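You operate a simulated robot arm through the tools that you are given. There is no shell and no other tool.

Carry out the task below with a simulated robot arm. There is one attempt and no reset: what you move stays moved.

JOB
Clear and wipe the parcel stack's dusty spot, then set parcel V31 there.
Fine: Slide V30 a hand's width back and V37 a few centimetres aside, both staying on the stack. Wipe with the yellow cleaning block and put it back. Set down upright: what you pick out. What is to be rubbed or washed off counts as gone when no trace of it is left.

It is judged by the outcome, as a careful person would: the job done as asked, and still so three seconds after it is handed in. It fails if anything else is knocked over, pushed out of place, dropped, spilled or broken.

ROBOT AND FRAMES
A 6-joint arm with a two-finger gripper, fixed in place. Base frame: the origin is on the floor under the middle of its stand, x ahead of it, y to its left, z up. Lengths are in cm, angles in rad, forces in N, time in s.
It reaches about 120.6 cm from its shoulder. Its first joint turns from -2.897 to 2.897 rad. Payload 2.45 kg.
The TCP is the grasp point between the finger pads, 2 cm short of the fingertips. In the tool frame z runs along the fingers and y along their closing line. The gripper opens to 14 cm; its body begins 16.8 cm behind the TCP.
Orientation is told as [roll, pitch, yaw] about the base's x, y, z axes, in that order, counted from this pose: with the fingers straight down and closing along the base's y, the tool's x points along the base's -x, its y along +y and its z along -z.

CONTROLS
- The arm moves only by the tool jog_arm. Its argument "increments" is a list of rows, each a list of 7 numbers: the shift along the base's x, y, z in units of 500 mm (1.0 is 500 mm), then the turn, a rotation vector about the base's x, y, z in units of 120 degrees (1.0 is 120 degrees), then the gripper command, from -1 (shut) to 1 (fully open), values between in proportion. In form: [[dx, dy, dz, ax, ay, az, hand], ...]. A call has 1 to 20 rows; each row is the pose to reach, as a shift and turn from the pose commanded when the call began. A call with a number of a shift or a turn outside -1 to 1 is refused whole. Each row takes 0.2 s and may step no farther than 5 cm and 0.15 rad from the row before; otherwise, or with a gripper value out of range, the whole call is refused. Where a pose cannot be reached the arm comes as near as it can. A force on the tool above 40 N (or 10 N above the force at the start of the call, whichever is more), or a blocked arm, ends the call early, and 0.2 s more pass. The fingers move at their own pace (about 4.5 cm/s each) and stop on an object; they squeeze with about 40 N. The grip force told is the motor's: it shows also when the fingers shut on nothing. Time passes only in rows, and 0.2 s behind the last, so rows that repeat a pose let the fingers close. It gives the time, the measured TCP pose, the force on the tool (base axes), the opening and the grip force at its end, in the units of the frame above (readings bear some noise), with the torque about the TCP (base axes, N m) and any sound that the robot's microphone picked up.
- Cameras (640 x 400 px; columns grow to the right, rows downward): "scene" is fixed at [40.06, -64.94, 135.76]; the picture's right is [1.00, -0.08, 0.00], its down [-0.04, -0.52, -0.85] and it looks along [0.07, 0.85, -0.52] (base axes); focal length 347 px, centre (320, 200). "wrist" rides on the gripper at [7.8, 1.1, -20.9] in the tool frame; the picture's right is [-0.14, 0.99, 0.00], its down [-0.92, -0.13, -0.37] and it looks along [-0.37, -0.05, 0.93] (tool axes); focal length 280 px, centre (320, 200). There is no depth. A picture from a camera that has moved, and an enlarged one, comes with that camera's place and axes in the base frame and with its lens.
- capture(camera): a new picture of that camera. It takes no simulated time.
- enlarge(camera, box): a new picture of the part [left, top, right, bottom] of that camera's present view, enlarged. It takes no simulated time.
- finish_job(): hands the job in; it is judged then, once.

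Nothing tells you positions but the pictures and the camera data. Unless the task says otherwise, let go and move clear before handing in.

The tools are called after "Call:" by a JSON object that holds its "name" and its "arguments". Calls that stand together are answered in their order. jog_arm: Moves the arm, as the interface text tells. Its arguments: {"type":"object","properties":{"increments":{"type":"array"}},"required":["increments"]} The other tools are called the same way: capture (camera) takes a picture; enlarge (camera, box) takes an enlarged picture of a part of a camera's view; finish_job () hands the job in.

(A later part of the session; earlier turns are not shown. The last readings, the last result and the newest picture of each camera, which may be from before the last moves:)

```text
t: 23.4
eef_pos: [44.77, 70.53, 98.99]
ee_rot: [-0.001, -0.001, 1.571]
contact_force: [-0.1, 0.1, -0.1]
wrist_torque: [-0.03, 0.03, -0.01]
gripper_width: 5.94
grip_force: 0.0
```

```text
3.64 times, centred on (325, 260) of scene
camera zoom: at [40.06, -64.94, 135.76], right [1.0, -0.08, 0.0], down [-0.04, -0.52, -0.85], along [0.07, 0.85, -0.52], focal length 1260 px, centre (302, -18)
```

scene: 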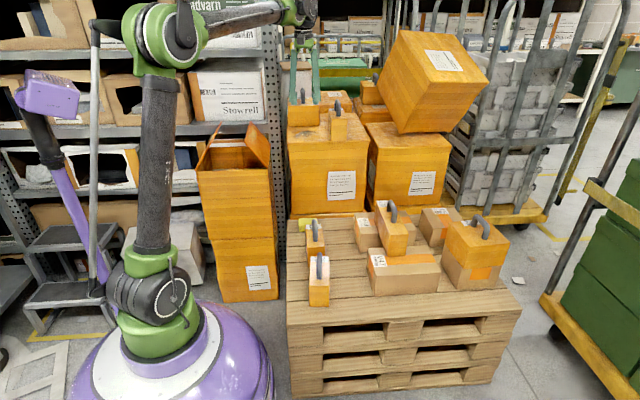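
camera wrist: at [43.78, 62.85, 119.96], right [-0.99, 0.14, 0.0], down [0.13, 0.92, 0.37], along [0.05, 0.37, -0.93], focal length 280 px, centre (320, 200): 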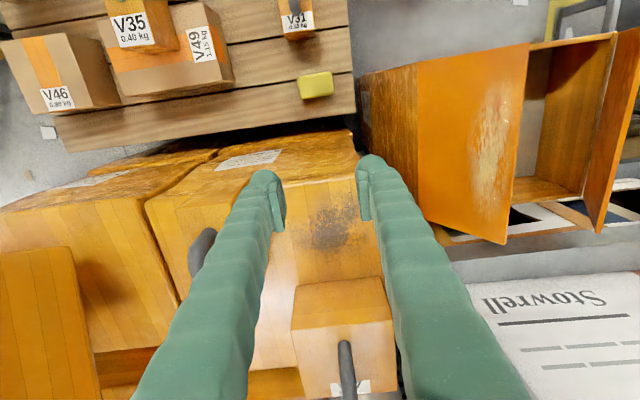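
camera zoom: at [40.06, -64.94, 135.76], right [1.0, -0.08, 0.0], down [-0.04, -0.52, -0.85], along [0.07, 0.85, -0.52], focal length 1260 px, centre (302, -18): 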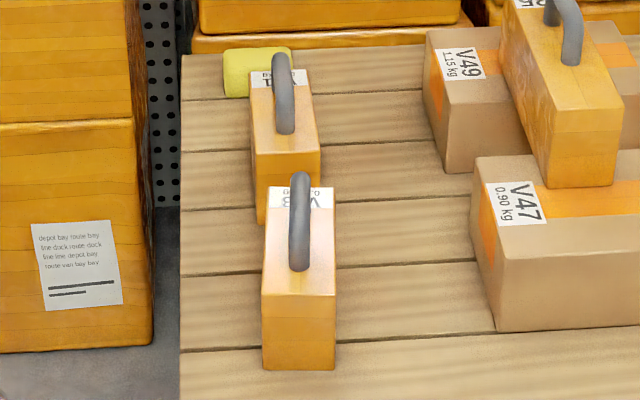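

The spot lies roughly within 6.5 cm of (45, 84). The yellow block is on the pallet at about (44.5, 62.1), 8.3 × 4.4 cm, spanning z 43.4–47.3. I'll go above it with the fingers opened along its long axis, which is x.

Call:
{"name": "jog_arm", "arguments": {"increments": [[0, -0.08, -0.04, 0, 0, 0, 0.2], [-0.007, -0.15, -0.1, 0, 0, 0, 0.57], [-0.007, -0.167, -0.19, 0, 0, 0, 0.57], [-0.007, -0.167, -0.28, 0, 0, 0, 0.57], [-0.007, -0.167, -0.37, 0, 0, 0, 0.57], [-0.007, -0.167, -0.46, 0, 0, 0, 0.57], [-0.007, -0.167, -0.55, 0, 0, 0, 0.57], [-0.007, -0.167, -0.64, 0, 0, 0, 0.57], [-0.007, -0.167, -0.72, 0, 0, 0, 0.57], [-0.007, -0.167, -0.72, 0, 0, 0, 0.57]]}}

Call:
{"name": "capture", "arguments": {"camera": "wrist"}}

Call:
{"name": "capture", "arguments": {"camera": "scene"}}

Call:
{"name": "enlarge", "arguments": {"camera": "scene", "box": [255, 160, 375, 260]}}

```text
t: 25.6
eef_pos: [44.58, 62.03, 62.99]
ee_rot: [0.001, 0.0, 1.57]
contact_force: [-0.6, 0.5, -0.6]
wrist_torque: [-0.04, -0.01, 0.02]
gripper_width: 10.98
grip_force: 0.0
```

```text
taken
camera wrist: at [43.53, 54.37, 84.0], right [-0.99, 0.14, 0.0], down [0.13, 0.92, 0.37], along [0.05, 0.37, -0.93], focal length 280 px, centre (320, 200)
```

wrist: 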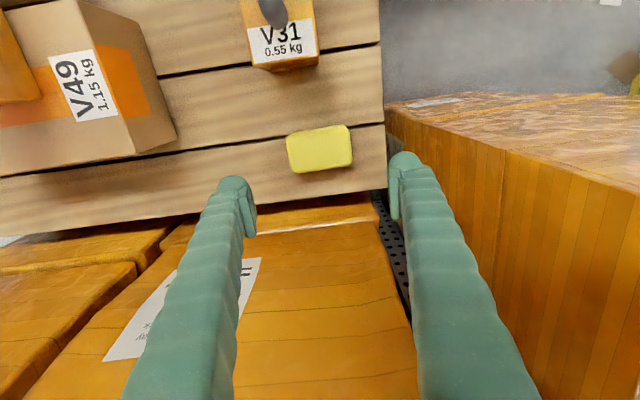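

```text
taken
```

scene: 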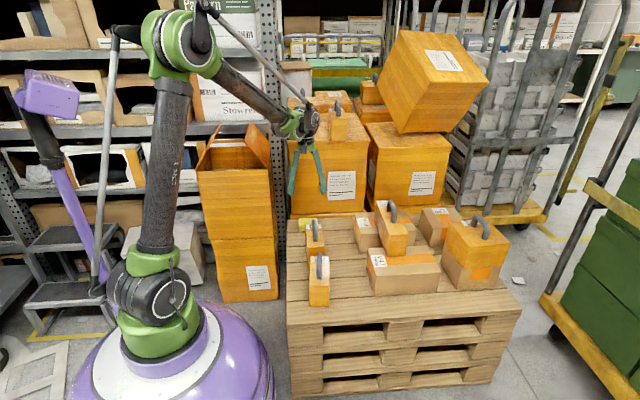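

```text
4.00 times, centred on (315, 210) of scene
camera zoom: at [40.06, -64.94, 135.76], right [1.0, -0.08, 0.0], down [-0.04, -0.52, -0.85], along [0.07, 0.85, -0.52], focal length 1386 px, centre (340, 160)
```

zoom: 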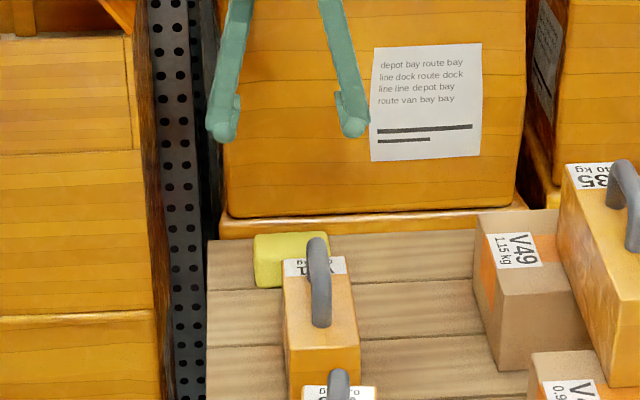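

The block is centred between the fingers. I'll descend in two stages, checking clearance from the pallet boards.

Call:
{"name": "jog_arm", "arguments": {"increments": [[0, 0, -0.09, 0, 0, 0, 0.57], [0, 0, -0.18, 0, 0, 0, 0.57], [0, 0, -0.26, 0, 0, 0, 0.57], [0, 0, -0.3, 0, 0, 0, 0.57], [0, 0, -0.3, 0, 0, 0, 0.57]]}}

Call:
{"name": "capture", "arguments": {"camera": "wrist"}}

Call:
{"name": "enlarge", "arguments": {"camera": "scene", "box": [265, 180, 365, 260]}}

```text
t: 26.8
eef_pos: [44.28, 62.04, 47.86]
ee_rot: [0.001, 0.001, 1.57]
contact_force: [-1.0, 0.3, 0.0]
wrist_torque: [-0.01, 0.02, -0.01]
gripper_width: 10.99
grip_force: 0.1
```

```text
taken
camera wrist: at [43.39, 54.32, 68.83], right [-0.99, 0.14, 0.0], down [0.13, 0.92, 0.37], along [0.05, 0.37, -0.93], focal length 280 px, centre (320, 200)
```

wrist: 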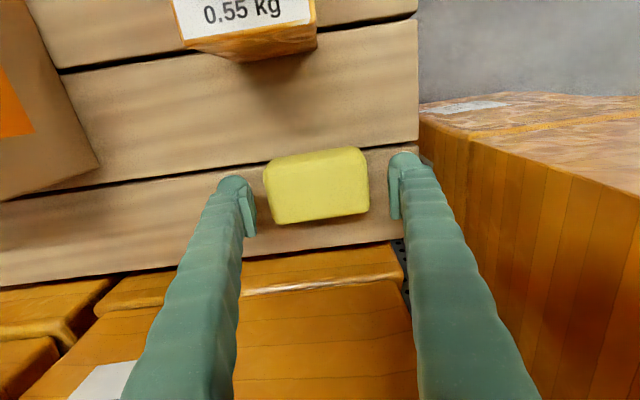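

```text
5.00 times, centred on (315, 220) of scene
camera zoom: at [40.06, -64.94, 135.76], right [1.0, -0.08, 0.0], down [-0.04, -0.52, -0.85], along [0.07, 0.85, -0.52], focal length 1733 px, centre (345, 100)
```

zoom: 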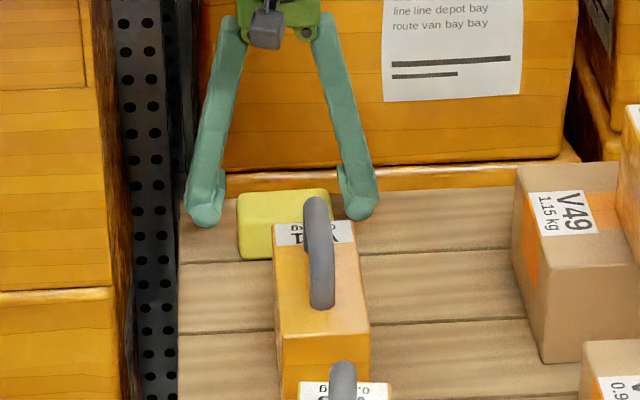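

The fingertips are about 2.5 cm above the boards and the block is nearly centred. I'll shift slightly in +x, lower a little, and close.

Call:
{"name": "jog_arm", "arguments": {"increments": [[0.005, 0, -0.012, 0, 0, 0, 0.57], [0.005, 0, -0.026, 0, 0, 0, 0.57], [0.005, 0, -0.026, 0, 0, 0, 0.2], [0.005, 0, -0.026, 0, 0, 0, -0.2], [0.005, 0, -0.026, 0, 0, 0, -0.5], [0.005, 0, -0.026, 0, 0, 0, -0.8], [0.005, 0, -0.026, 0, 0, 0, -1], [0.005, 0, -0.026, 0, 0, 0, -1]]}}

Call:
{"name": "capture", "arguments": {"camera": "wrist"}}

```text
t: 28.6
eef_pos: [44.64, 62.26, 46.63]
ee_rot: [0.001, 0.0, 1.572]
contact_force: [-0.5, -0.5, -0.2]
wrist_torque: [-0.02, 0.02, 0.01]
gripper_width: 8.67
grip_force: 40.0
```

```text
taken
camera wrist: at [43.69, 54.36, 67.56], right [-0.99, 0.14, 0.0], down [0.13, 0.92, 0.37], along [0.05, 0.37, -0.93], focal length 280 px, centre (320, 200)
```

wrist: 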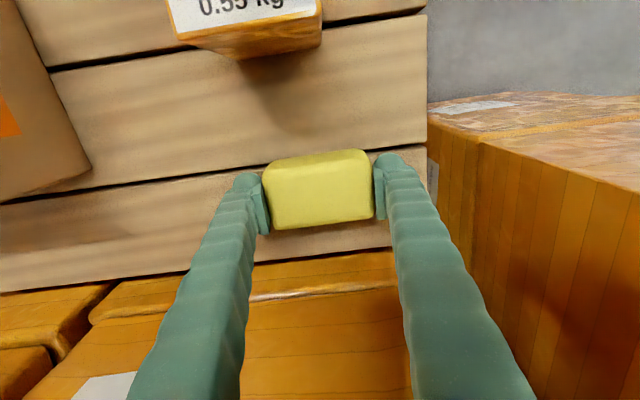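

The block is gripped, with the opening at 8.67 cm; its home is TCP (44.8, 62.1, 46.6) as commanded. I'll lift it straight up to z 94 before crossing to the stack.

Call:
{"name": "jog_arm", "arguments": {"increments": [[0, 0, 0.02, 0, 0, 0, -1], [0, 0, 0.07, 0, 0, 0, -1], [0, 0, 0.15, 0, 0, 0, -1], [0, 0, 0.24, 0, 0, 0, -1], [0, 0, 0.33, 0, 0, 0, -1], [0, 0, 0.42, 0, 0, 0, -1], [0, 0, 0.51, 0, 0, 0, -1], [0, 0, 0.6, 0, 0, 0, -1], [0, 0, 0.69, 0, 0, 0, -1], [0, 0, 0.78, 0, 0, 0, -1], [0, 0, 0.87, 0, 0, 0, -1], [0, 0, 0.94, 0, 0, 0, -1], [0, 0, 0.94, 0, 0, 0, -1]]}}

Call:
{"name": "capture", "arguments": {"camera": "wrist"}}

Call:
{"name": "capture", "arguments": {"camera": "scene"}}

```text
t: 31.4
eef_pos: [44.78, 62.02, 93.59]
ee_rot: [0.0, 0.0, 1.572]
contact_force: [-1.0, -0.5, -0.1]
wrist_torque: [0.0, 0.0, -0.02]
gripper_width: 8.59
grip_force: 40.2
```

```text
taken
camera wrist: at [43.66, 54.25, 114.53], right [-0.99, 0.14, 0.0], down [0.13, 0.92, 0.37], along [0.05, 0.37, -0.93], focal length 280 px, centre (320, 200)
```

wrist: 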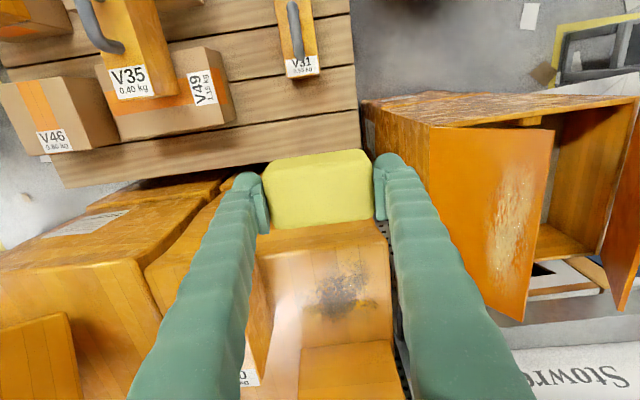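

```text
taken
```

scene: 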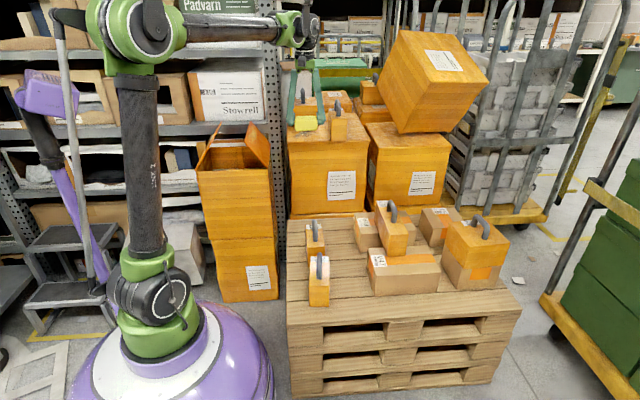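

The block is secure and its home is recorded. I'll cross over the spot and lower to just above the surface.

Call:
{"name": "jog_arm", "arguments": {"increments": [[0, 0.06, 0, 0, 0, 0, -1], [0, 0.15, 0, 0, 0, 0, -1], [0, 0.24, -0.01, 0, 0, 0, -1], [0, 0.32, -0.04, 0, 0, 0, -1], [0, 0.38, -0.09, 0, 0, 0, -1], [0, 0.4, -0.14, 0, 0, 0, -1], [0, 0.4, -0.165, 0, 0, 0, -1], [0, 0.4, -0.165, 0, 0, 0, -1]]}}

Call:
{"name": "capture", "arguments": {"camera": "wrist"}}

Call:
{"name": "enlarge", "arguments": {"camera": "scene", "box": [250, 60, 410, 160]}}

```text
t: 33.2
eef_pos: [44.9, 82.12, 85.37]
ee_rot: [0.001, 0.001, 1.572]
contact_force: [-0.5, 0.6, -0.4]
wrist_torque: [0.0, 0.0, -0.02]
gripper_width: 8.59
grip_force: 40.3
```

```text
taken
camera wrist: at [43.74, 74.34, 106.27], right [-0.99, 0.14, 0.0], down [0.13, 0.92, 0.37], along [0.05, 0.37, -0.93], focal length 280 px, centre (320, 200)
```

wrist: 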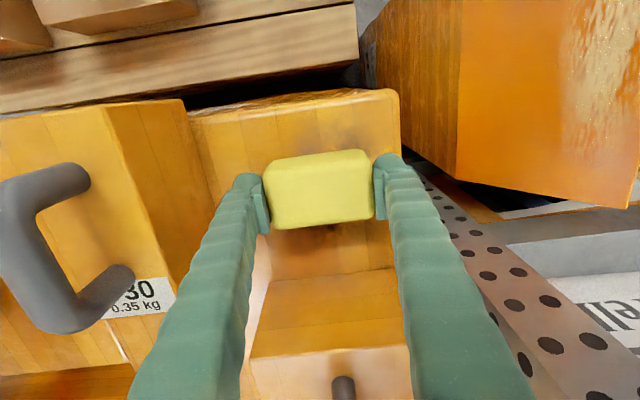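

```text
4.00 times, centred on (330, 110) of scene
camera zoom: at [40.06, -64.94, 135.76], right [1.0, -0.08, 0.0], down [-0.04, -0.52, -0.85], along [0.07, 0.85, -0.52], focal length 1386 px, centre (280, 560)
```

zoom: 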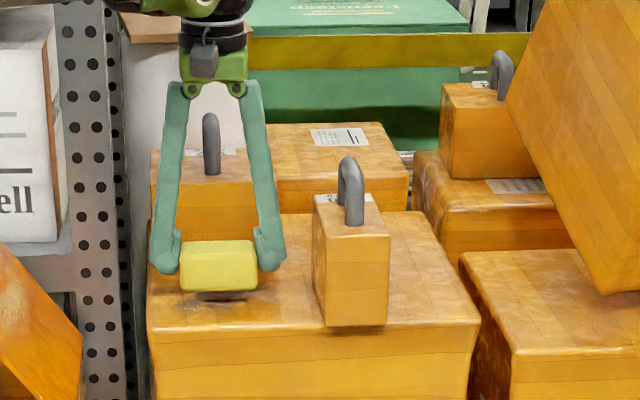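

The block hovers about 2 cm above the dusty patch. I'll lower in small steps to feel for contact.

Call:
{"name": "jog_arm", "arguments": {"increments": [[0, 0, -0.015, 0, 0, 0, -1], [0, 0, -0.025, 0, 0, 0, -1], [0, 0, -0.032, 0, 0, 0, -1], [0, 0, -0.038, 0, 0, 0, -1], [0, 0, -0.038, 0, 0, 0, -1]]}}

```text
t: 34.4
eef_pos: [44.73, 81.94, 83.4]
ee_rot: [-0.001, 0.001, 1.572]
contact_force: [1.2, 1.6, 5.3]
wrist_torque: [-0.02, -0.16, -0.03]
gripper_width: 8.63
grip_force: 40.4
```

Contact is at z 83.4 with about 5 N. I'll press slightly more and check the force before wiping.

Call:
{"name": "jog_arm", "arguments": {"increments": [[0, 0, -0.003, 0, 0, 0, -1], [0, 0, -0.003, 0, 0, 0, -1]]}}

```text
t: 35.0
eef_pos: [44.78, 82.08, 83.41]
ee_rot: [-0.002, -0.002, 1.572]
contact_force: [7.8, 10.0, 37.3]
wrist_torque: [-0.04, 0.05, -0.15]
gripper_width: 8.58
grip_force: 40.5
```

That's stiff, since 1.5 mm more pressing gives 37 N. I'll back off slightly to a moderate force.

Call:
{"name": "jog_arm", "arguments": {"increments": [[0, 0, 0.002, 0, 0, 0, -1], [0, 0, 0.002, 0, 0, 0, -1], [0, 0, 0.002, 0, 0, 0, -1]]}}

```text
t: 35.8
eef_pos: [44.72, 82.08, 83.39]
ee_rot: [0.001, -0.001, 1.572]
contact_force: [3.9, 4.7, 19.4]
wrist_torque: [0.04, -0.03, 0.19]
gripper_width: 8.61
grip_force: 39.9
```

About 19 N now. I'll ease off another half millimetre and try a short trial stroke to see how friction behaves.

Call:
{"name": "jog_arm", "arguments": {"increments": [[0, 0, 0.001, 0, 0, 0, -1], [0.02, 0, 0.001, 0, 0, 0, -1], [0.04, 0, 0.001, 0, 0, 0, -1], [0.02, 0, 0.001, 0, 0, 0, -1], [0, 0, 0.001, 0, 0, 0, -1]]}}

Call:
{"name": "enlarge", "arguments": {"camera": "scene", "box": [250, 60, 410, 160]}}

```text
t: 37.0
eef_pos: [44.77, 82.1, 83.5]
ee_rot: [0.0, -0.001, 1.572]
contact_force: [3.0, 0.0, 3.8]
wrist_torque: [-0.03, 0.0, 0.02]
gripper_width: 8.58
grip_force: 39.6
```

```text
4.00 times, centred on (330, 110) of scene
camera zoom: at [40.06, -64.94, 135.76], right [1.0, -0.08, 0.0], down [-0.04, -0.52, -0.85], along [0.07, 0.85, -0.52], focal length 1386 px, centre (280, 560)
```

zoom: 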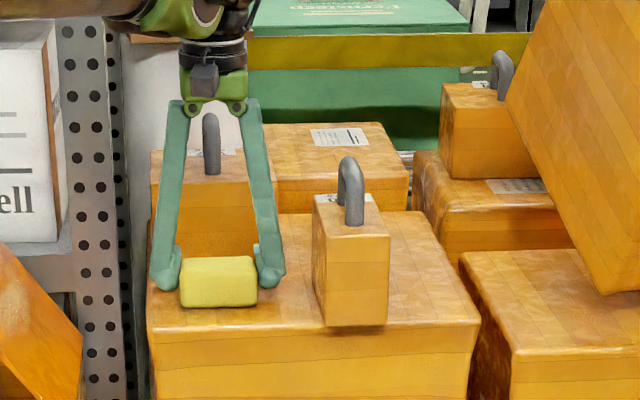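

The trial stroke went smoothly with light contact. Now I'll wipe the whole patch with overlapping strokes at moderate pressure.

Call:
{"name": "jog_arm", "arguments": {"increments": [[0, -0.03, -0.0006, 0, 0, 0, -1], [0, -0.058, -0.0006, 0, 0, 0, -1], [-0.03, -0.058, -0.0006, 0, 0, 0, -1], [-0.052, -0.058, -0.0006, 0, 0, 0, -1], [-0.015, -0.05, -0.0006, 0, 0, 0, -1], [0.02, -0.045, -0.0006, 0, 0, 0, -1], [0.056, -0.04, -0.0006, 0, 0, 0, -1], [0.02, -0.03, -0.0006, 0, 0, 0, -1], [-0.015, -0.025, -0.0006, 0, 0, 0, -1], [-0.052, -0.02, -0.0006, 0, 0, 0, -1], [-0.015, -0.01, -0.0006, 0, 0, 0, -1], [0.02, -0.005, -0.0006, 0, 0, 0, -1], [0.056, 0, -0.0006, 0, 0, 0, -1], [0.02, 0.01, -0.0006, 0, 0, 0, -1], [-0.015, 0.015, -0.0006, 0, 0, 0, -1], [-0.052, 0.02, -0.0006, 0, 0, 0, -1], [-0.015, 0.03, -0.0006, 0, 0, 0, -1], [0.02, 0.035, -0.0006, 0, 0, 0, -1], [0.056, 0.04, -0.0006, 0, 0, 0, -1]]}}

Call:
{"name": "enlarge", "arguments": {"camera": "scene", "box": [250, 60, 410, 160]}}

Call:
{"name": "capture", "arguments": {"camera": "wrist"}}

```text
t: 41.0
eef_pos: [47.51, 84.14, 83.46]
ee_rot: [0.001, 0.0, 1.572]
contact_force: [-7.0, -1.6, 7.1]
wrist_torque: [-0.13, 0.08, -0.07]
gripper_width: 8.6
grip_force: 39.8
```

```text
4.00 times, centred on (330, 110) of scene
camera zoom: at [40.06, -64.94, 135.76], right [1.0, -0.08, 0.0], down [-0.04, -0.52, -0.85], along [0.07, 0.85, -0.52], focal length 1386 px, centre (280, 560)
```

zoom: 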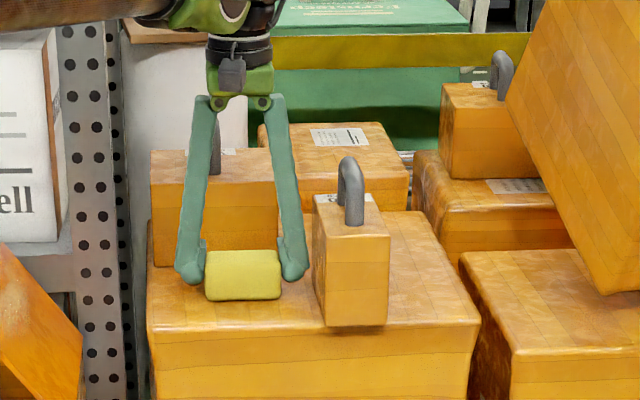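

```text
taken
camera wrist: at [46.5, 76.36, 104.42], right [-0.99, 0.14, 0.0], down [0.13, 0.92, 0.37], along [0.05, 0.37, -0.93], focal length 280 px, centre (320, 200)
```

wrist: 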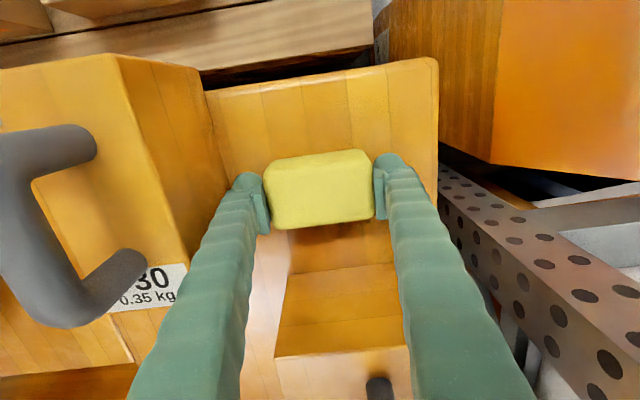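

The front half is already clean. I'll continue strokes towards the back of the patch, stopping short of V37.

Call:
{"name": "jog_arm", "arguments": {"increments": [[-0.036, 0.01, 0, 0, 0, 0, -1], [-0.072, 0.015, 0, 0, 0, 0, -1], [-0.108, 0.02, 0, 0, 0, 0, -1], [-0.072, 0.03, 0, 0, 0, 0, -1], [-0.036, 0.035, 0, 0, 0, 0, -1], [0, 0.04, 0, 0, 0, 0, -1], [-0.036, 0.05, 0, 0, 0, 0, -1], [-0.072, 0.055, 0, 0, 0, 0, -1], [-0.108, 0.06, 0, 0, 0, 0, -1], [-0.072, 0.07, 0, 0, 0, 0, -1], [-0.036, 0.075, 0, 0, 0, 0, -1], [0, 0.08, 0, 0, 0, 0, -1], [-0.036, 0.09, 0, 0, 0, 0, -1], [-0.072, 0.098, 0, 0, 0, 0, -1], [-0.108, 0.104, 0, 0, 0, 0, -1], [-0.072, 0.107, 0, 0, 0, 0, -1], [-0.036, 0.107, 0, 0, 0, 0, -1], [0, 0.107, 0, 0, 0, 0, -1]]}}

Call:
{"name": "capture", "arguments": {"camera": "wrist"}}

Call:
{"name": "enlarge", "arguments": {"camera": "scene", "box": [250, 60, 410, 160]}}

```text
t: 44.8
eef_pos: [47.55, 89.39, 83.46]
ee_rot: [-0.001, 0.0, 1.57]
contact_force: [-10.2, -1.5, 13.0]
wrist_torque: [-0.13, 0.17, -0.06]
gripper_width: 8.58
grip_force: 40.1
```

```text
taken
camera wrist: at [46.52, 81.59, 104.42], right [-0.99, 0.14, 0.0], down [0.13, 0.92, 0.37], along [0.05, 0.37, -0.93], focal length 280 px, centre (320, 200)
```

wrist: 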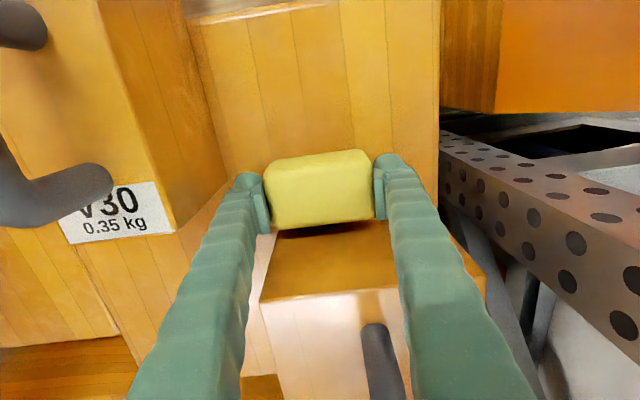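

```text
4.00 times, centred on (330, 110) of scene
camera zoom: at [40.06, -64.94, 135.76], right [1.0, -0.08, 0.0], down [-0.04, -0.52, -0.85], along [0.07, 0.85, -0.52], focal length 1386 px, centre (280, 560)
```

zoom: 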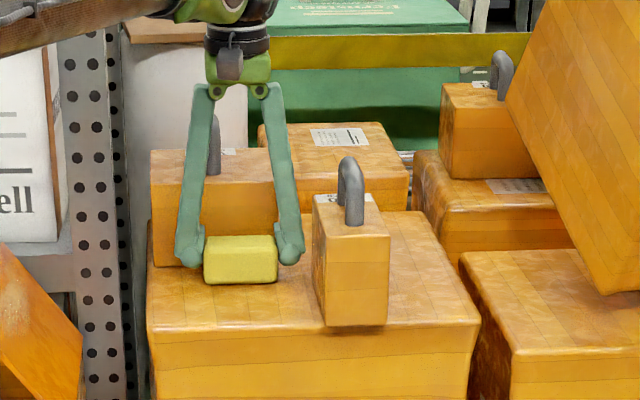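

The patch looks clean. I'll do one crosswise pass in y for good measure, then lift and inspect.

Call:
{"name": "jog_arm", "arguments": {"increments": [[0, -0.05, 0, 0, 0, 0, -1], [0, -0.1, 0, 0, 0, 0, -1], [0, -0.15, 0, 0, 0, 0, -1], [0, -0.204, 0, 0, 0, 0, -1], [-0.04, -0.204, 0, 0, 0, 0, -1], [-0.04, -0.15, 0, 0, 0, 0, -1], [-0.04, -0.1, 0, 0, 0, 0, -1], [-0.04, -0.05, 0, 0, 0, 0, -1], [-0.04, 0, 0, 0, 0, 0, -1], [-0.08, 0, 0, 0, 0, 0, -1], [-0.108, 0, 0, 0, 0, 0, -1], [-0.108, -0.05, 0, 0, 0, 0, -1], [-0.108, -0.1, 0, 0, 0, 0, -1], [-0.108, -0.15, 0, 0, 0, 0, -1], [-0.108, -0.204, 0, 0, 0, 0, -1], [-0.08, -0.204, 0.01, 0, 0, 0, -1], [-0.06, -0.204, 0.06, 0, 0, 0, -1], [-0.06, -0.24, 0.13, 0, 0, 0, -1], [-0.06, -0.32, 0.16, 0, 0, 0, -1], [-0.06, -0.4, 0.2, 0, 0, 0, -1]]}}

Call:
{"name": "capture", "arguments": {"camera": "wrist"}}

Call:
{"name": "enlarge", "arguments": {"camera": "scene", "box": [270, 90, 370, 160]}}

```text
t: 47.6
eef_pos: [42.22, 84.8, 83.43]
ee_rot: [0.002, -0.002, 1.569]
contact_force: [-2.1, -3.9, 9.5]
wrist_torque: [-0.39, -0.1, -0.11]
gripper_width: 8.58
grip_force: 40.2
stopped in row 14: the force on the tool passed its limit at 42 N (the readings are from after the stop); the commanded pose is now the measured one
```

```text
taken
camera wrist: at [41.25, 76.95, 104.39], right [-0.99, 0.14, 0.0], down [0.13, 0.92, 0.37], along [0.05, 0.37, -0.93], focal length 280 px, centre (320, 200)
```

wrist: 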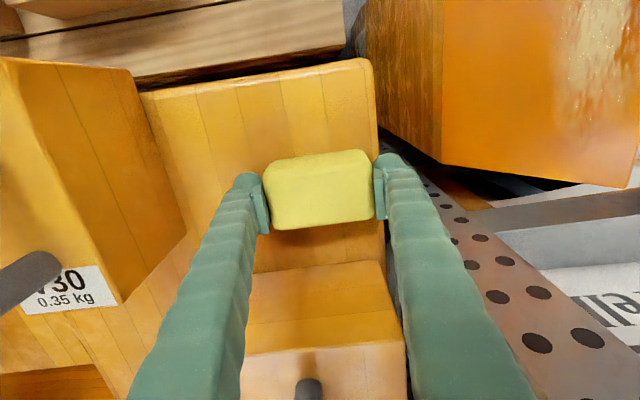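

```text
5.71 times, centred on (320, 125) of scene
camera zoom: at [40.06, -64.94, 135.76], right [1.0, -0.08, 0.0], down [-0.04, -0.52, -0.85], along [0.07, 0.85, -0.52], focal length 1981 px, centre (320, 629)
```

zoom: 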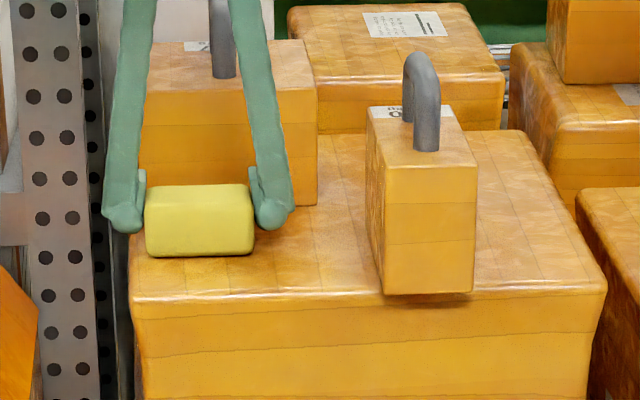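

A force spike stopped the fast stroke, but nothing looks disturbed. I'll lift off and inspect the surface.

Call:
{"name": "jog_arm", "arguments": {"increments": [[0.01, 0, 0.02, 0, 0, 0, -1], [0.03, 0, 0.08, 0, 0, 0, -1], [0.05, -0.06, 0.13, 0, 0, 0, -1], [0.052, -0.14, 0.16, 0, 0, 0, -1], [0.052, -0.22, 0.18, 0, 0, 0, -1], [0.052, -0.3, 0.2, 0, 0, 0, -1], [0.052, -0.38, 0.2, 0, 0, 0, -1], [0.052, -0.454, 0.2, 0, 0, 0, -1]]}}

Call:
{"name": "capture", "arguments": {"camera": "wrist"}}

Call:
{"name": "enlarge", "arguments": {"camera": "wrist", "box": [240, 210, 410, 350]}}

Call:
{"name": "enlarge", "arguments": {"camera": "scene", "box": [270, 90, 370, 160]}}

```text
t: 49.4
eef_pos: [44.92, 62.11, 93.31]
ee_rot: [0.001, -0.001, 1.57]
contact_force: [0.0, 1.0, -1.8]
wrist_torque: [-0.03, 0.03, 0.02]
gripper_width: 8.61
grip_force: 40.2
```

```text
taken
camera wrist: at [43.84, 54.42, 114.25], right [-0.99, 0.14, 0.0], down [0.13, 0.92, 0.37], along [0.05, 0.37, -0.93], focal length 280 px, centre (320, 200)
```

wrist: 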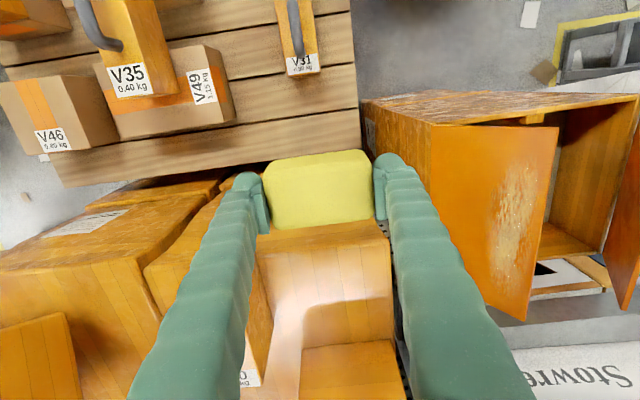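

```text
2.86 times, centred on (325, 280) of wrist
camera zoom: at [43.84, 54.42, 114.25], right [-0.99, 0.14, 0.0], down [0.13, 0.92, 0.37], along [0.05, 0.37, -0.93], focal length 801 px, centre (306, -29)
```

zoom: 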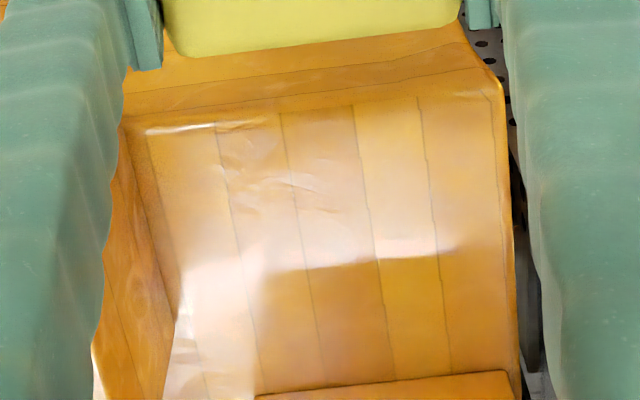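

```text
5.71 times, centred on (320, 125) of scene
camera zoom: at [40.06, -64.94, 135.76], right [1.0, -0.08, 0.0], down [-0.04, -0.52, -0.85], along [0.07, 0.85, -0.52], focal length 1981 px, centre (320, 629)
```

zoom: 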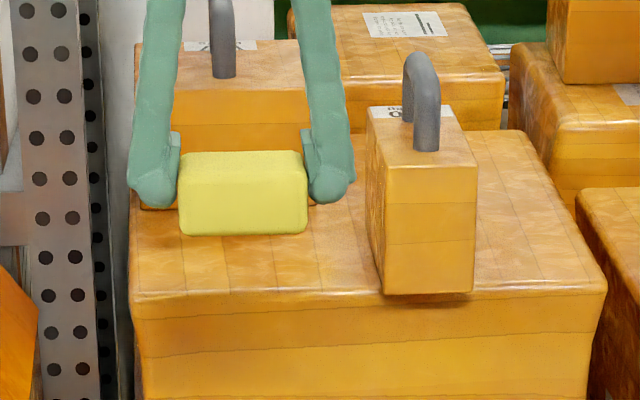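

The surface is clean with no trace of dust left. I'll lower the block back to its original spot on the pallet.

Call:
{"name": "jog_arm", "arguments": {"increments": [[0, 0, -0.09, 0, 0, 0, -1], [0, 0, -0.18, 0, 0, 0, -1], [0, 0, -0.27, 0, 0, 0, -1], [0, 0, -0.36, 0, 0, 0, -1], [0, 0, -0.45, 0, 0, 0, -1], [0, 0, -0.54, 0, 0, 0, -1], [0, 0, -0.63, 0, 0, 0, -1], [0, 0, -0.72, 0, 0, 0, -1], [0, 0, -0.8, 0, 0, 0, -1], [0, 0, -0.86, 0, 0, 0, -1], [0, 0, -0.9, 0, 0, 0, -1], [0, 0, -0.92, 0, 0, 0, -1], [0, 0, -0.93, 0, 0, 0, -1], [0, 0, -0.93, 0, 0, 0, -1]]}}

Call:
{"name": "capture", "arguments": {"camera": "wrist"}}

Call:
{"name": "enlarge", "arguments": {"camera": "scene", "box": [265, 180, 365, 260]}}

```text
t: 52.4
eef_pos: [44.77, 62.27, 46.79]
ee_rot: [0.001, -0.002, 1.571]
contact_force: [-0.2, -0.1, -0.9]
wrist_torque: [-0.01, -0.03, -0.01]
gripper_width: 8.57
grip_force: 40.5
```

```text
taken
camera wrist: at [43.74, 54.4, 67.76], right [-0.99, 0.14, 0.0], down [0.13, 0.92, 0.37], along [0.05, 0.37, -0.93], focal length 280 px, centre (320, 200)
```

wrist: 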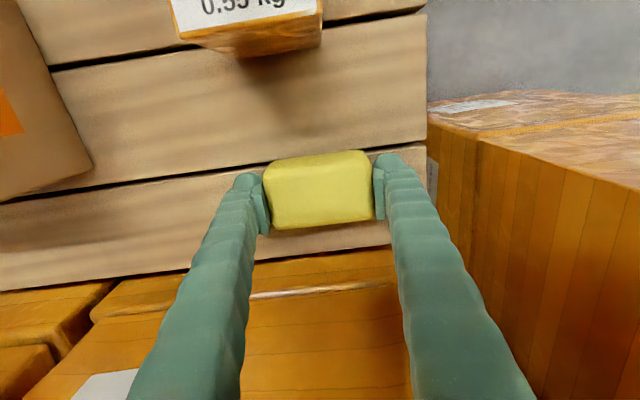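

```text
5.00 times, centred on (315, 220) of scene
camera zoom: at [40.06, -64.94, 135.76], right [1.0, -0.08, 0.0], down [-0.04, -0.52, -0.85], along [0.07, 0.85, -0.52], focal length 1733 px, centre (345, 100)
```

zoom: 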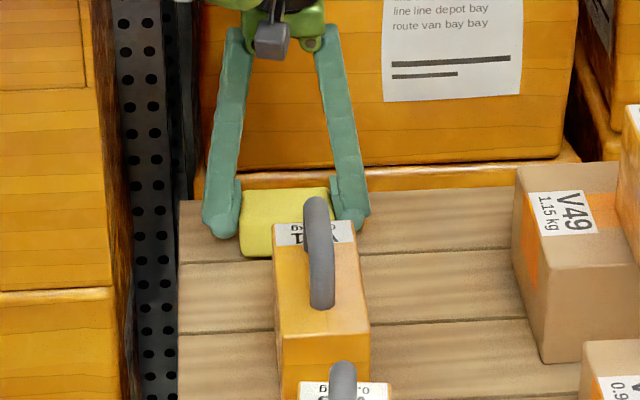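

The block is just above its original place, with the contact height expected around z 46.6. I'll ease down to contact.

Call:
{"name": "jog_arm", "arguments": {"increments": [[0, 0, -0.003, 0, 0, 0, -1], [0, 0, -0.005, 0, 0, 0, -1], [0, 0, -0.006, 0, 0, 0, -1]]}}

```text
t: 53.2
eef_pos: [44.72, 62.16, 46.69]
ee_rot: [0.003, -0.003, 1.569]
contact_force: [1.3, 3.3, 38.0]
wrist_torque: [-0.54, -0.19, 0.07]
gripper_width: 8.6
grip_force: 40.0
```

It's in contact and pressing hard. I'll relax upward slightly, then open.

Call:
{"name": "jog_arm", "arguments": {"increments": [[0, 0, 0.002, 0, 0, 0, -1], [0, 0, 0.0035, 0, 0, 0, -1], [0, 0, 0.0035, 0, 0, 0, -1]]}}

```text
t: 54.0
eef_pos: [44.76, 62.24, 46.73]
ee_rot: [0.0, -0.001, 1.571]
contact_force: [-0.1, 0.9, -0.6]
wrist_torque: [0.0, 0.02, 0.02]
gripper_width: 8.61
grip_force: 40.4
```

The force is at zero now, so the block is barely touching the boards. I'll open gently and rise.

Call:
{"name": "jog_arm", "arguments": {"increments": [[0, 0, 0, 0, 0, 0, 0.4], [0, 0, 0, 0, 0, 0, 0.57], [0, 0, 0, 0, 0, 0, 0.57], [0, 0, 0.04, 0, 0, 0, 0.57], [0, 0, 0.11, 0, 0, 0, 0.57], [0, 0, 0.2, 0, 0, 0, 0.57], [0, 0, 0.29, 0, 0, 0, 0.57], [0, 0, 0.38, 0, 0, 0, 0.57], [0, 0, 0.47, 0, 0, 0, 0.57], [0, 0, 0.47, 0, 0, 0, 0.57]]}}

Call:
{"name": "capture", "arguments": {"camera": "wrist"}}

Call:
{"name": "enlarge", "arguments": {"camera": "scene", "box": [265, 190, 385, 310]}}

```text
t: 56.2
eef_pos: [44.64, 62.21, 70.3]
ee_rot: [0.001, -0.001, 1.57]
contact_force: [0.4, 0.1, -0.6]
wrist_torque: [0.01, 0.0, -0.01]
gripper_width: 11.01
grip_force: 0.1
```

```text
taken
camera wrist: at [43.71, 54.39, 91.28], right [-0.99, 0.14, 0.0], down [0.13, 0.92, 0.37], along [0.05, 0.37, -0.93], focal length 280 px, centre (320, 200)
```

wrist: 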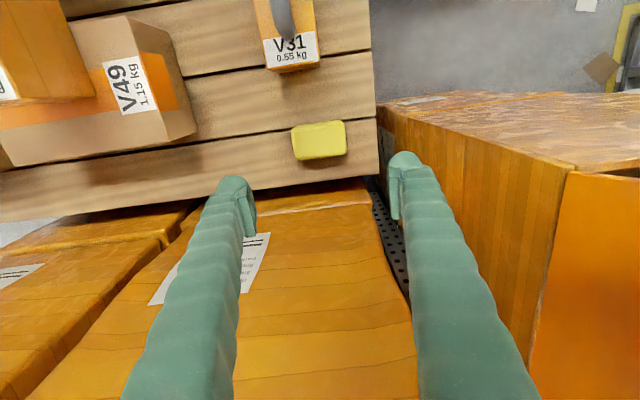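

```text
3.33 times, centred on (325, 250) of scene
camera zoom: at [40.06, -64.94, 135.76], right [1.0, -0.08, 0.0], down [-0.04, -0.52, -0.85], along [0.07, 0.85, -0.52], focal length 1155 px, centre (303, 33)
```

zoom: 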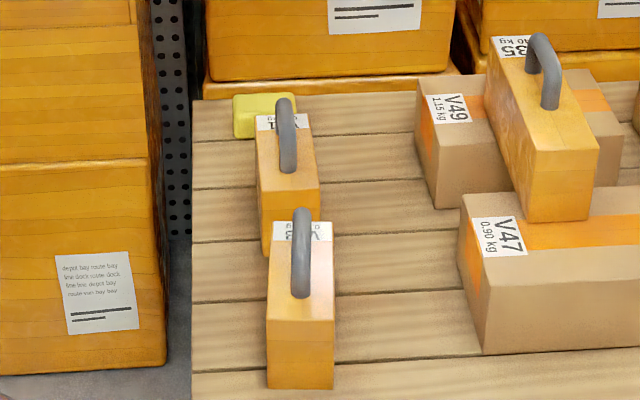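

The yellow block is back in its place. Next is V31, which I put at about x 43.3–49.9, y 36.8–51.7 with its handle along y; I'll hover above it for a precise look.

Call:
{"name": "jog_arm", "arguments": {"increments": [[0, 0, 0.08, 0, 0, 0, 0.2], [0, -0.05, 0.15, 0, 0, 0, 0], [0.01, -0.14, 0.154, 0, 0, 0, 0], [0.02, -0.23, 0.154, 0, 0, 0, 0], [0.03, -0.31, 0.154, 0, 0, 0, 0], [0.034, -0.362, 0.154, 0, 0, 0, 0], [0.034, -0.362, 0.154, 0, 0, 0, 0]]}}

Call:
{"name": "capture", "arguments": {"camera": "wrist"}}

Call:
{"name": "enlarge", "arguments": {"camera": "wrist", "box": [230, 80, 410, 230]}}

Call:
{"name": "capture", "arguments": {"camera": "scene"}}

```text
t: 57.8
eef_pos: [46.45, 43.94, 77.89]
ee_rot: [0.001, -0.002, 1.571]
contact_force: [-1.0, 0.5, 0.6]
wrist_torque: [0.0, -0.01, -0.03]
gripper_width: 6.97
grip_force: 0.1
```

```text
taken
camera wrist: at [45.53, 36.21, 98.88], right [-0.99, 0.14, 0.0], down [0.13, 0.92, 0.37], along [0.05, 0.37, -0.93], focal length 280 px, centre (320, 200)
```

wrist: 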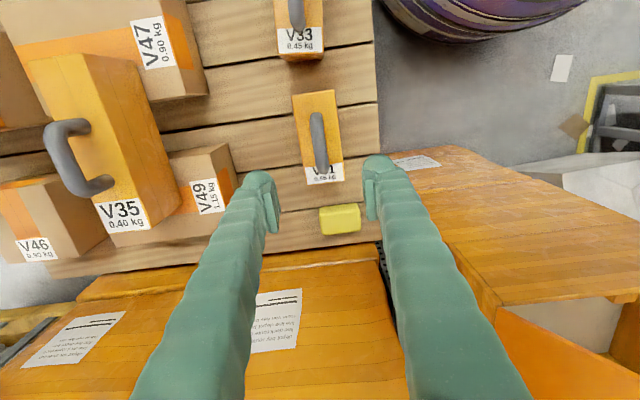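

```text
2.67 times, centred on (320, 155) of wrist
camera zoom: at [45.53, 36.21, 98.88], right [-0.99, 0.14, 0.0], down [0.13, 0.92, 0.37], along [0.05, 0.37, -0.93], focal length 748 px, centre (320, 320)
```

zoom: 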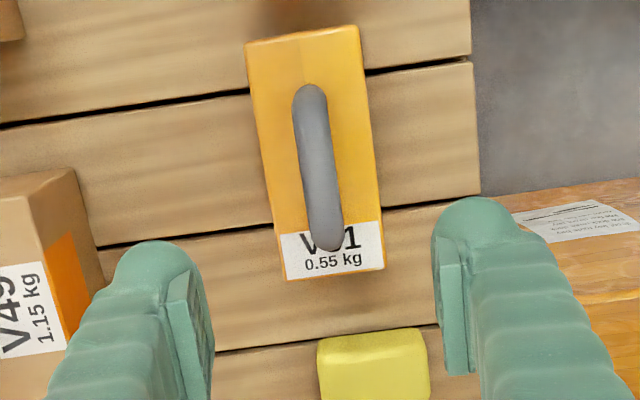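

```text
taken
```

scene: 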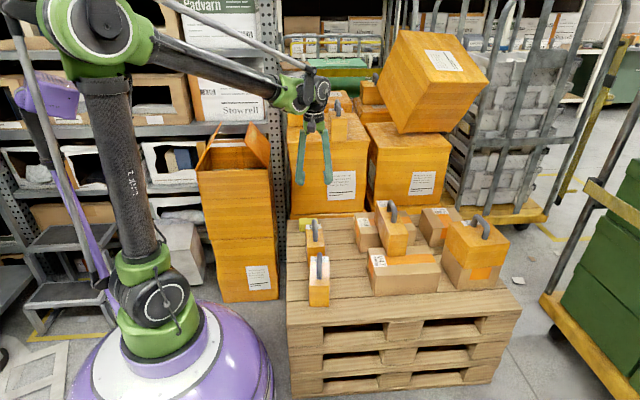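

V31 is at about x 43.4–49.8, y 36.8–51.6, with its top near z 52.6 and its handle centred at (46.7, 44.1), up to about z 58. I'll descend onto the handle.

Call:
{"name": "jog_arm", "arguments": {"increments": [[0.0036, 0.002, -0.09, 0, 0, 0, 0], [0.0036, 0.002, -0.18, 0, 0, 0, 0], [0.0036, 0.002, -0.27, 0, 0, 0, 0], [0.0036, 0.002, -0.34, 0, 0, 0, 0], [0.0036, 0.002, -0.39, 0, 0, 0, 0], [0.0036, 0.002, -0.416, 0, 0, 0, 0], [0.0036, 0.002, -0.416, 0, 0, 0, 0]]}}

Call:
{"name": "capture", "arguments": {"camera": "wrist"}}

Call:
{"name": "enlarge", "arguments": {"camera": "scene", "box": [275, 180, 375, 280]}}

```text
t: 59.4
eef_pos: [46.67, 44.17, 57.25]
ee_rot: [0.002, -0.001, 1.57]
contact_force: [-0.6, -0.6, 0.2]
wrist_torque: [0.02, -0.01, 0.0]
gripper_width: 7.02
grip_force: 0.0
```

```text
taken
camera wrist: at [45.66, 36.4, 78.14], right [-0.99, 0.14, 0.0], down [0.13, 0.92, 0.37], along [0.05, 0.37, -0.93], focal length 280 px, centre (320, 200)
```

wrist: 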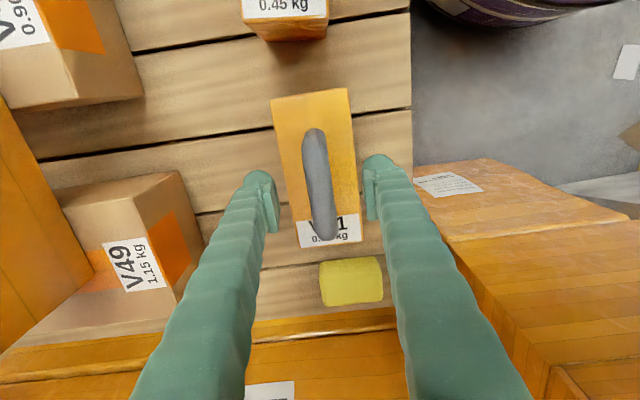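

```text
4.00 times, centred on (325, 230) of scene
camera zoom: at [40.06, -64.94, 135.76], right [1.0, -0.08, 0.0], down [-0.04, -0.52, -0.85], along [0.07, 0.85, -0.52], focal length 1386 px, centre (300, 80)
```

zoom: 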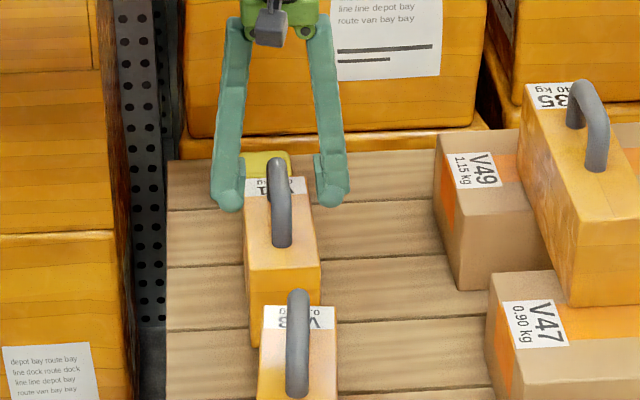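

The fingers straddle V31's handle exactly as they did V30's. I'll close now.

Call:
{"name": "jog_arm", "arguments": {"increments": [[0, 0, 0, 0, 0, 0, -0.4], [0, 0, 0, 0, 0, 0, -0.8], [0, 0, 0, 0, 0, 0, -1], [0, 0, 0, 0, 0, 0, -1], [0, 0, 0, 0, 0, 0, -1]]}}

Call:
{"name": "capture", "arguments": {"camera": "wrist"}}

```text
t: 60.6
eef_pos: [46.67, 44.22, 57.2]
ee_rot: [0.003, -0.002, 1.573]
contact_force: [-0.9, -1.1, 0.3]
wrist_torque: [-0.01, 0.05, 0.0]
gripper_width: 1.51
grip_force: 37.5
```

```text
taken
camera wrist: at [45.66, 36.4, 78.15], right [-0.99, 0.14, 0.0], down [0.13, 0.92, 0.37], along [0.05, 0.37, -0.93], focal length 280 px, centre (320, 200)
```

wrist: 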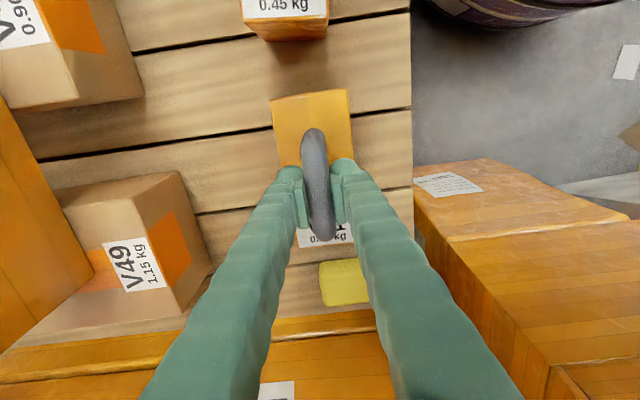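

V31 is gripped at 1.51 cm. I'll lift it a little first to check that it hangs level.

Call:
{"name": "jog_arm", "arguments": {"increments": [[0, 0, 0.01, 0, 0, 0, -1], [0, 0, 0.03, 0, 0, 0, -1], [0, 0, 0.06, 0, 0, 0, -1], [0, 0, 0.1, 0, 0, 0, -1], [0, 0, 0.14, 0, 0, 0, -1], [0, 0, 0.14, 0, 0, 0, -1]]}}

Call:
{"name": "enlarge", "arguments": {"camera": "scene", "box": [275, 160, 375, 280]}}

Call:
{"name": "capture", "arguments": {"camera": "wrist"}}

```text
t: 62.0
eef_pos: [46.61, 44.23, 64.27]
ee_rot: [0.002, -0.002, 1.571]
contact_force: [0.6, 0.2, -5.2]
wrist_torque: [-0.03, 0.03, 0.03]
gripper_width: 1.51
grip_force: 40.0
```

```text
3.33 times, centred on (325, 220) of scene
camera zoom: at [40.06, -64.94, 135.76], right [1.0, -0.08, 0.0], down [-0.04, -0.52, -0.85], along [0.07, 0.85, -0.52], focal length 1155 px, centre (303, 133)
```

zoom: 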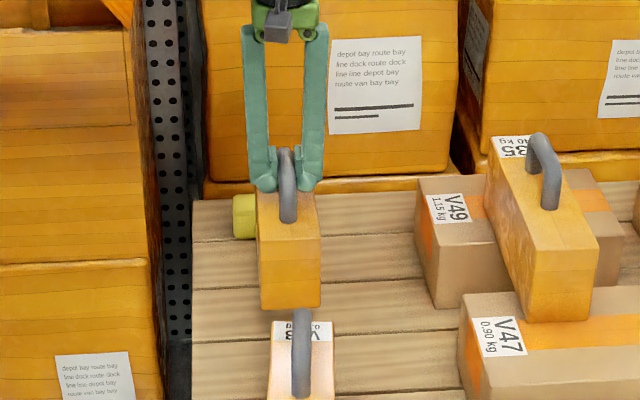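

```text
taken
camera wrist: at [45.61, 36.42, 85.13], right [-0.99, 0.14, 0.0], down [0.13, 0.92, 0.37], along [0.05, 0.37, -0.93], focal length 280 px, centre (320, 200)
```

wrist: 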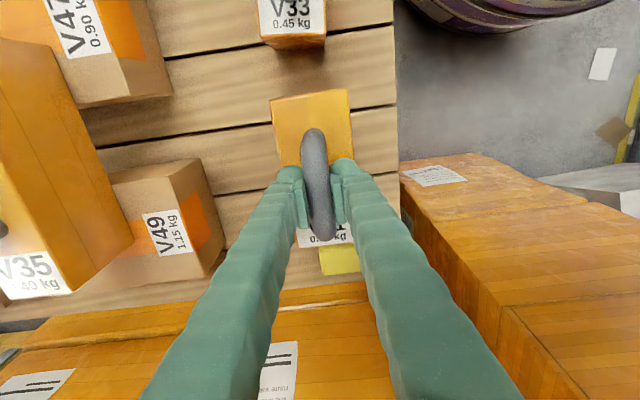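

V31 hangs level, with 5.2 N matching its weight. I'll raise it to z 100 and then carry it over towards the stack.

Call:
{"name": "jog_arm", "arguments": {"increments": [[0, 0, 0.05, 0, 0, 0, -1], [0, 0, 0.13, 0, 0, 0, -1], [0, 0, 0.22, 0, 0, 0, -1], [0, 0, 0.31, 0, 0, 0, -1], [0, 0, 0.4, 0, 0, 0, -1], [0, 0, 0.49, 0, 0, 0, -1], [0, 0, 0.58, 0, 0, 0, -1], [0, 0, 0.66, 0, 0, 0, -1], [0, 0, 0.71, 0, 0, 0, -1], [0, 0.05, 0.71, 0, 0, 0, -1], [-0.005, 0.12, 0.71, 0, 0, 0, -1], [-0.01, 0.2, 0.71, 0, 0, 0, -1], [-0.015, 0.28, 0.71, 0, 0, 0, -1], [-0.02, 0.36, 0.71, 0, 0, 0, -1], [-0.025, 0.43, 0.71, 0, 0, 0, -1], [-0.03, 0.48, 0.71, 0, 0, 0, -1], [-0.03, 0.5, 0.71, 0, 0, 0, -1], [-0.03, 0.5, 0.71, 0, 0, 0, -1]]}}

Call:
{"name": "capture", "arguments": {"camera": "scene"}}

Call:
{"name": "capture", "arguments": {"camera": "wrist"}}

```text
t: 65.8
eef_pos: [45.02, 69.23, 99.6]
ee_rot: [0.003, -0.002, 1.572]
contact_force: [0.7, -0.6, -5.3]
wrist_torque: [0.03, -0.02, -0.01]
gripper_width: 1.53
grip_force: 40.1
```

```text
taken
```

scene: 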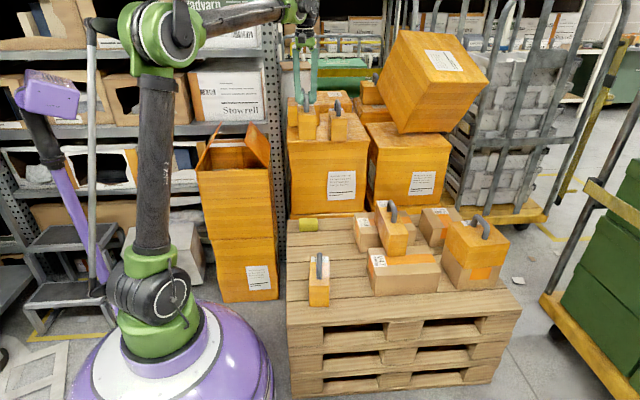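

```text
taken
camera wrist: at [44.15, 61.48, 120.6], right [-0.99, 0.14, 0.0], down [0.13, 0.92, 0.37], along [0.05, 0.37, -0.93], focal length 280 px, centre (320, 200)
```

wrist: 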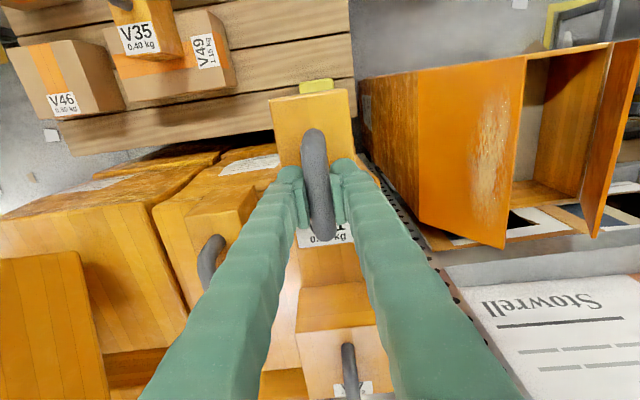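

V31 is level and clear of everything. I'll bring it over the cleaned spot and lower to about 1 cm above the surface.

Call:
{"name": "jog_arm", "arguments": {"increments": [[0, 0.04, 0, 0, 0, 0, -1], [0, 0.1, 0, 0, 0, 0, -1], [0, 0.17, 0, 0, 0, 0, -1], [-0.002, 0.23, -0.01, 0, 0, 0, -1], [-0.002, 0.275, -0.03, 0, 0, 0, -1], [-0.002, 0.295, -0.055, 0, 0, 0, -1], [-0.002, 0.298, -0.08, 0, 0, 0, -1], [-0.002, 0.298, -0.095, 0, 0, 0, -1], [-0.002, 0.298, -0.095, 0, 0, 0, -1]]}}

Call:
{"name": "capture", "arguments": {"camera": "wrist"}}

Call:
{"name": "enlarge", "arguments": {"camera": "scene", "box": [260, 60, 380, 160]}}

```text
t: 67.8
eef_pos: [44.96, 84.19, 95.01]
ee_rot: [0.002, -0.003, 1.571]
contact_force: [-0.5, -0.2, -4.9]
wrist_torque: [0.02, 0.0, 0.01]
gripper_width: 1.49
grip_force: 40.1
```

```text
taken
camera wrist: at [44.03, 76.31, 115.84], right [-0.99, 0.14, 0.0], down [0.13, 0.92, 0.37], along [0.05, 0.37, -0.93], focal length 280 px, centre (320, 200)
```

wrist: 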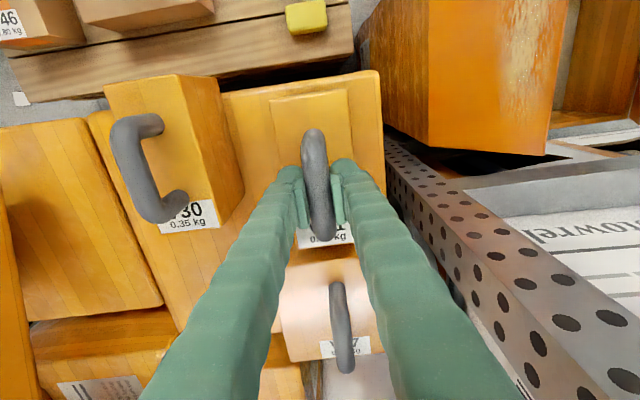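

```text
4.00 times, centred on (320, 110) of scene
camera zoom: at [40.06, -64.94, 135.76], right [1.0, -0.08, 0.0], down [-0.04, -0.52, -0.85], along [0.07, 0.85, -0.52], focal length 1386 px, centre (320, 560)
```

zoom: 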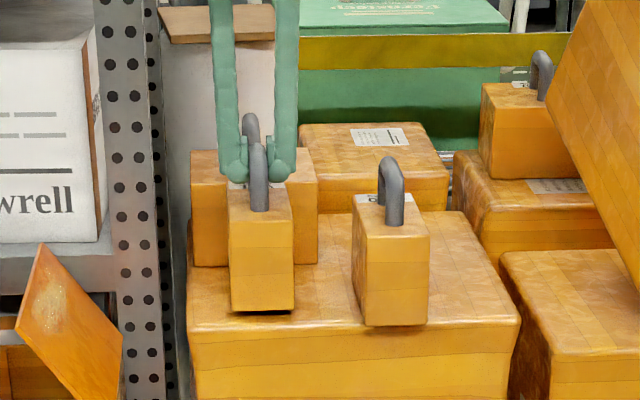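

V31 hovers about 1 cm over the spot, well clear of V30 and V37. I'll lower in small steps to contact.

Call:
{"name": "jog_arm", "arguments": {"increments": [[0, 0, -0.008, 0, 0, 0, -1], [0, 0, -0.013, 0, 0, 0, -1], [0, 0, -0.017, 0, 0, 0, -1], [0, 0, -0.017, 0, 0, 0, -1]]}}

```text
t: 68.8
eef_pos: [45.21, 84.2, 94.08]
ee_rot: [0.002, -0.001, 1.571]
contact_force: [-0.2, 0.5, -5.2]
wrist_torque: [0.03, -0.03, 0.05]
gripper_width: 1.5
grip_force: 40.0
```

It's still hanging freely. I'll continue in finer steps.

Call:
{"name": "jog_arm", "arguments": {"increments": [[0, 0, -0.002, 0, 0, 0, -1], [0, 0, -0.003, 0, 0, 0, -1], [0, 0, -0.003, 0, 0, 0, -1]]}}

```text
t: 69.6
eef_pos: [45.05, 84.11, 93.96]
ee_rot: [0.002, -0.004, 1.571]
contact_force: [4.4, 9.5, 22.7]
wrist_torque: [-0.08, -0.01, 0.04]
gripper_width: 1.5
grip_force: 40.1
```

It's in contact. I'll relax about 1 mm so it rests under its own weight, then open.

Call:
{"name": "jog_arm", "arguments": {"increments": [[0, 0, 0.0013, 0, 0, 0, -1], [0, 0, 0.0013, 0, 0, 0, -1]]}}

```text
t: 70.2
eef_pos: [45.12, 84.04, 93.9]
ee_rot: [0.0, -0.005, 1.571]
contact_force: [2.7, 7.1, 15.7]
wrist_torque: [0.09, 0.04, 0.02]
gripper_width: 1.54
grip_force: 40.0
```

It's still pressing a little, so I'll ease up a touch more.

Call:
{"name": "jog_arm", "arguments": {"increments": [[0, 0, 0.0012, 0, 0, 0, -1], [0, 0, 0.0012, 0, 0, 0, -1]]}}

```text
t: 70.8
eef_pos: [45.03, 84.1, 94.01]
ee_rot: [0.002, -0.002, 1.571]
contact_force: [-1.8, -1.1, 1.0]
wrist_torque: [-0.04, 0.04, -0.01]
gripper_width: 1.5
grip_force: 40.2
```

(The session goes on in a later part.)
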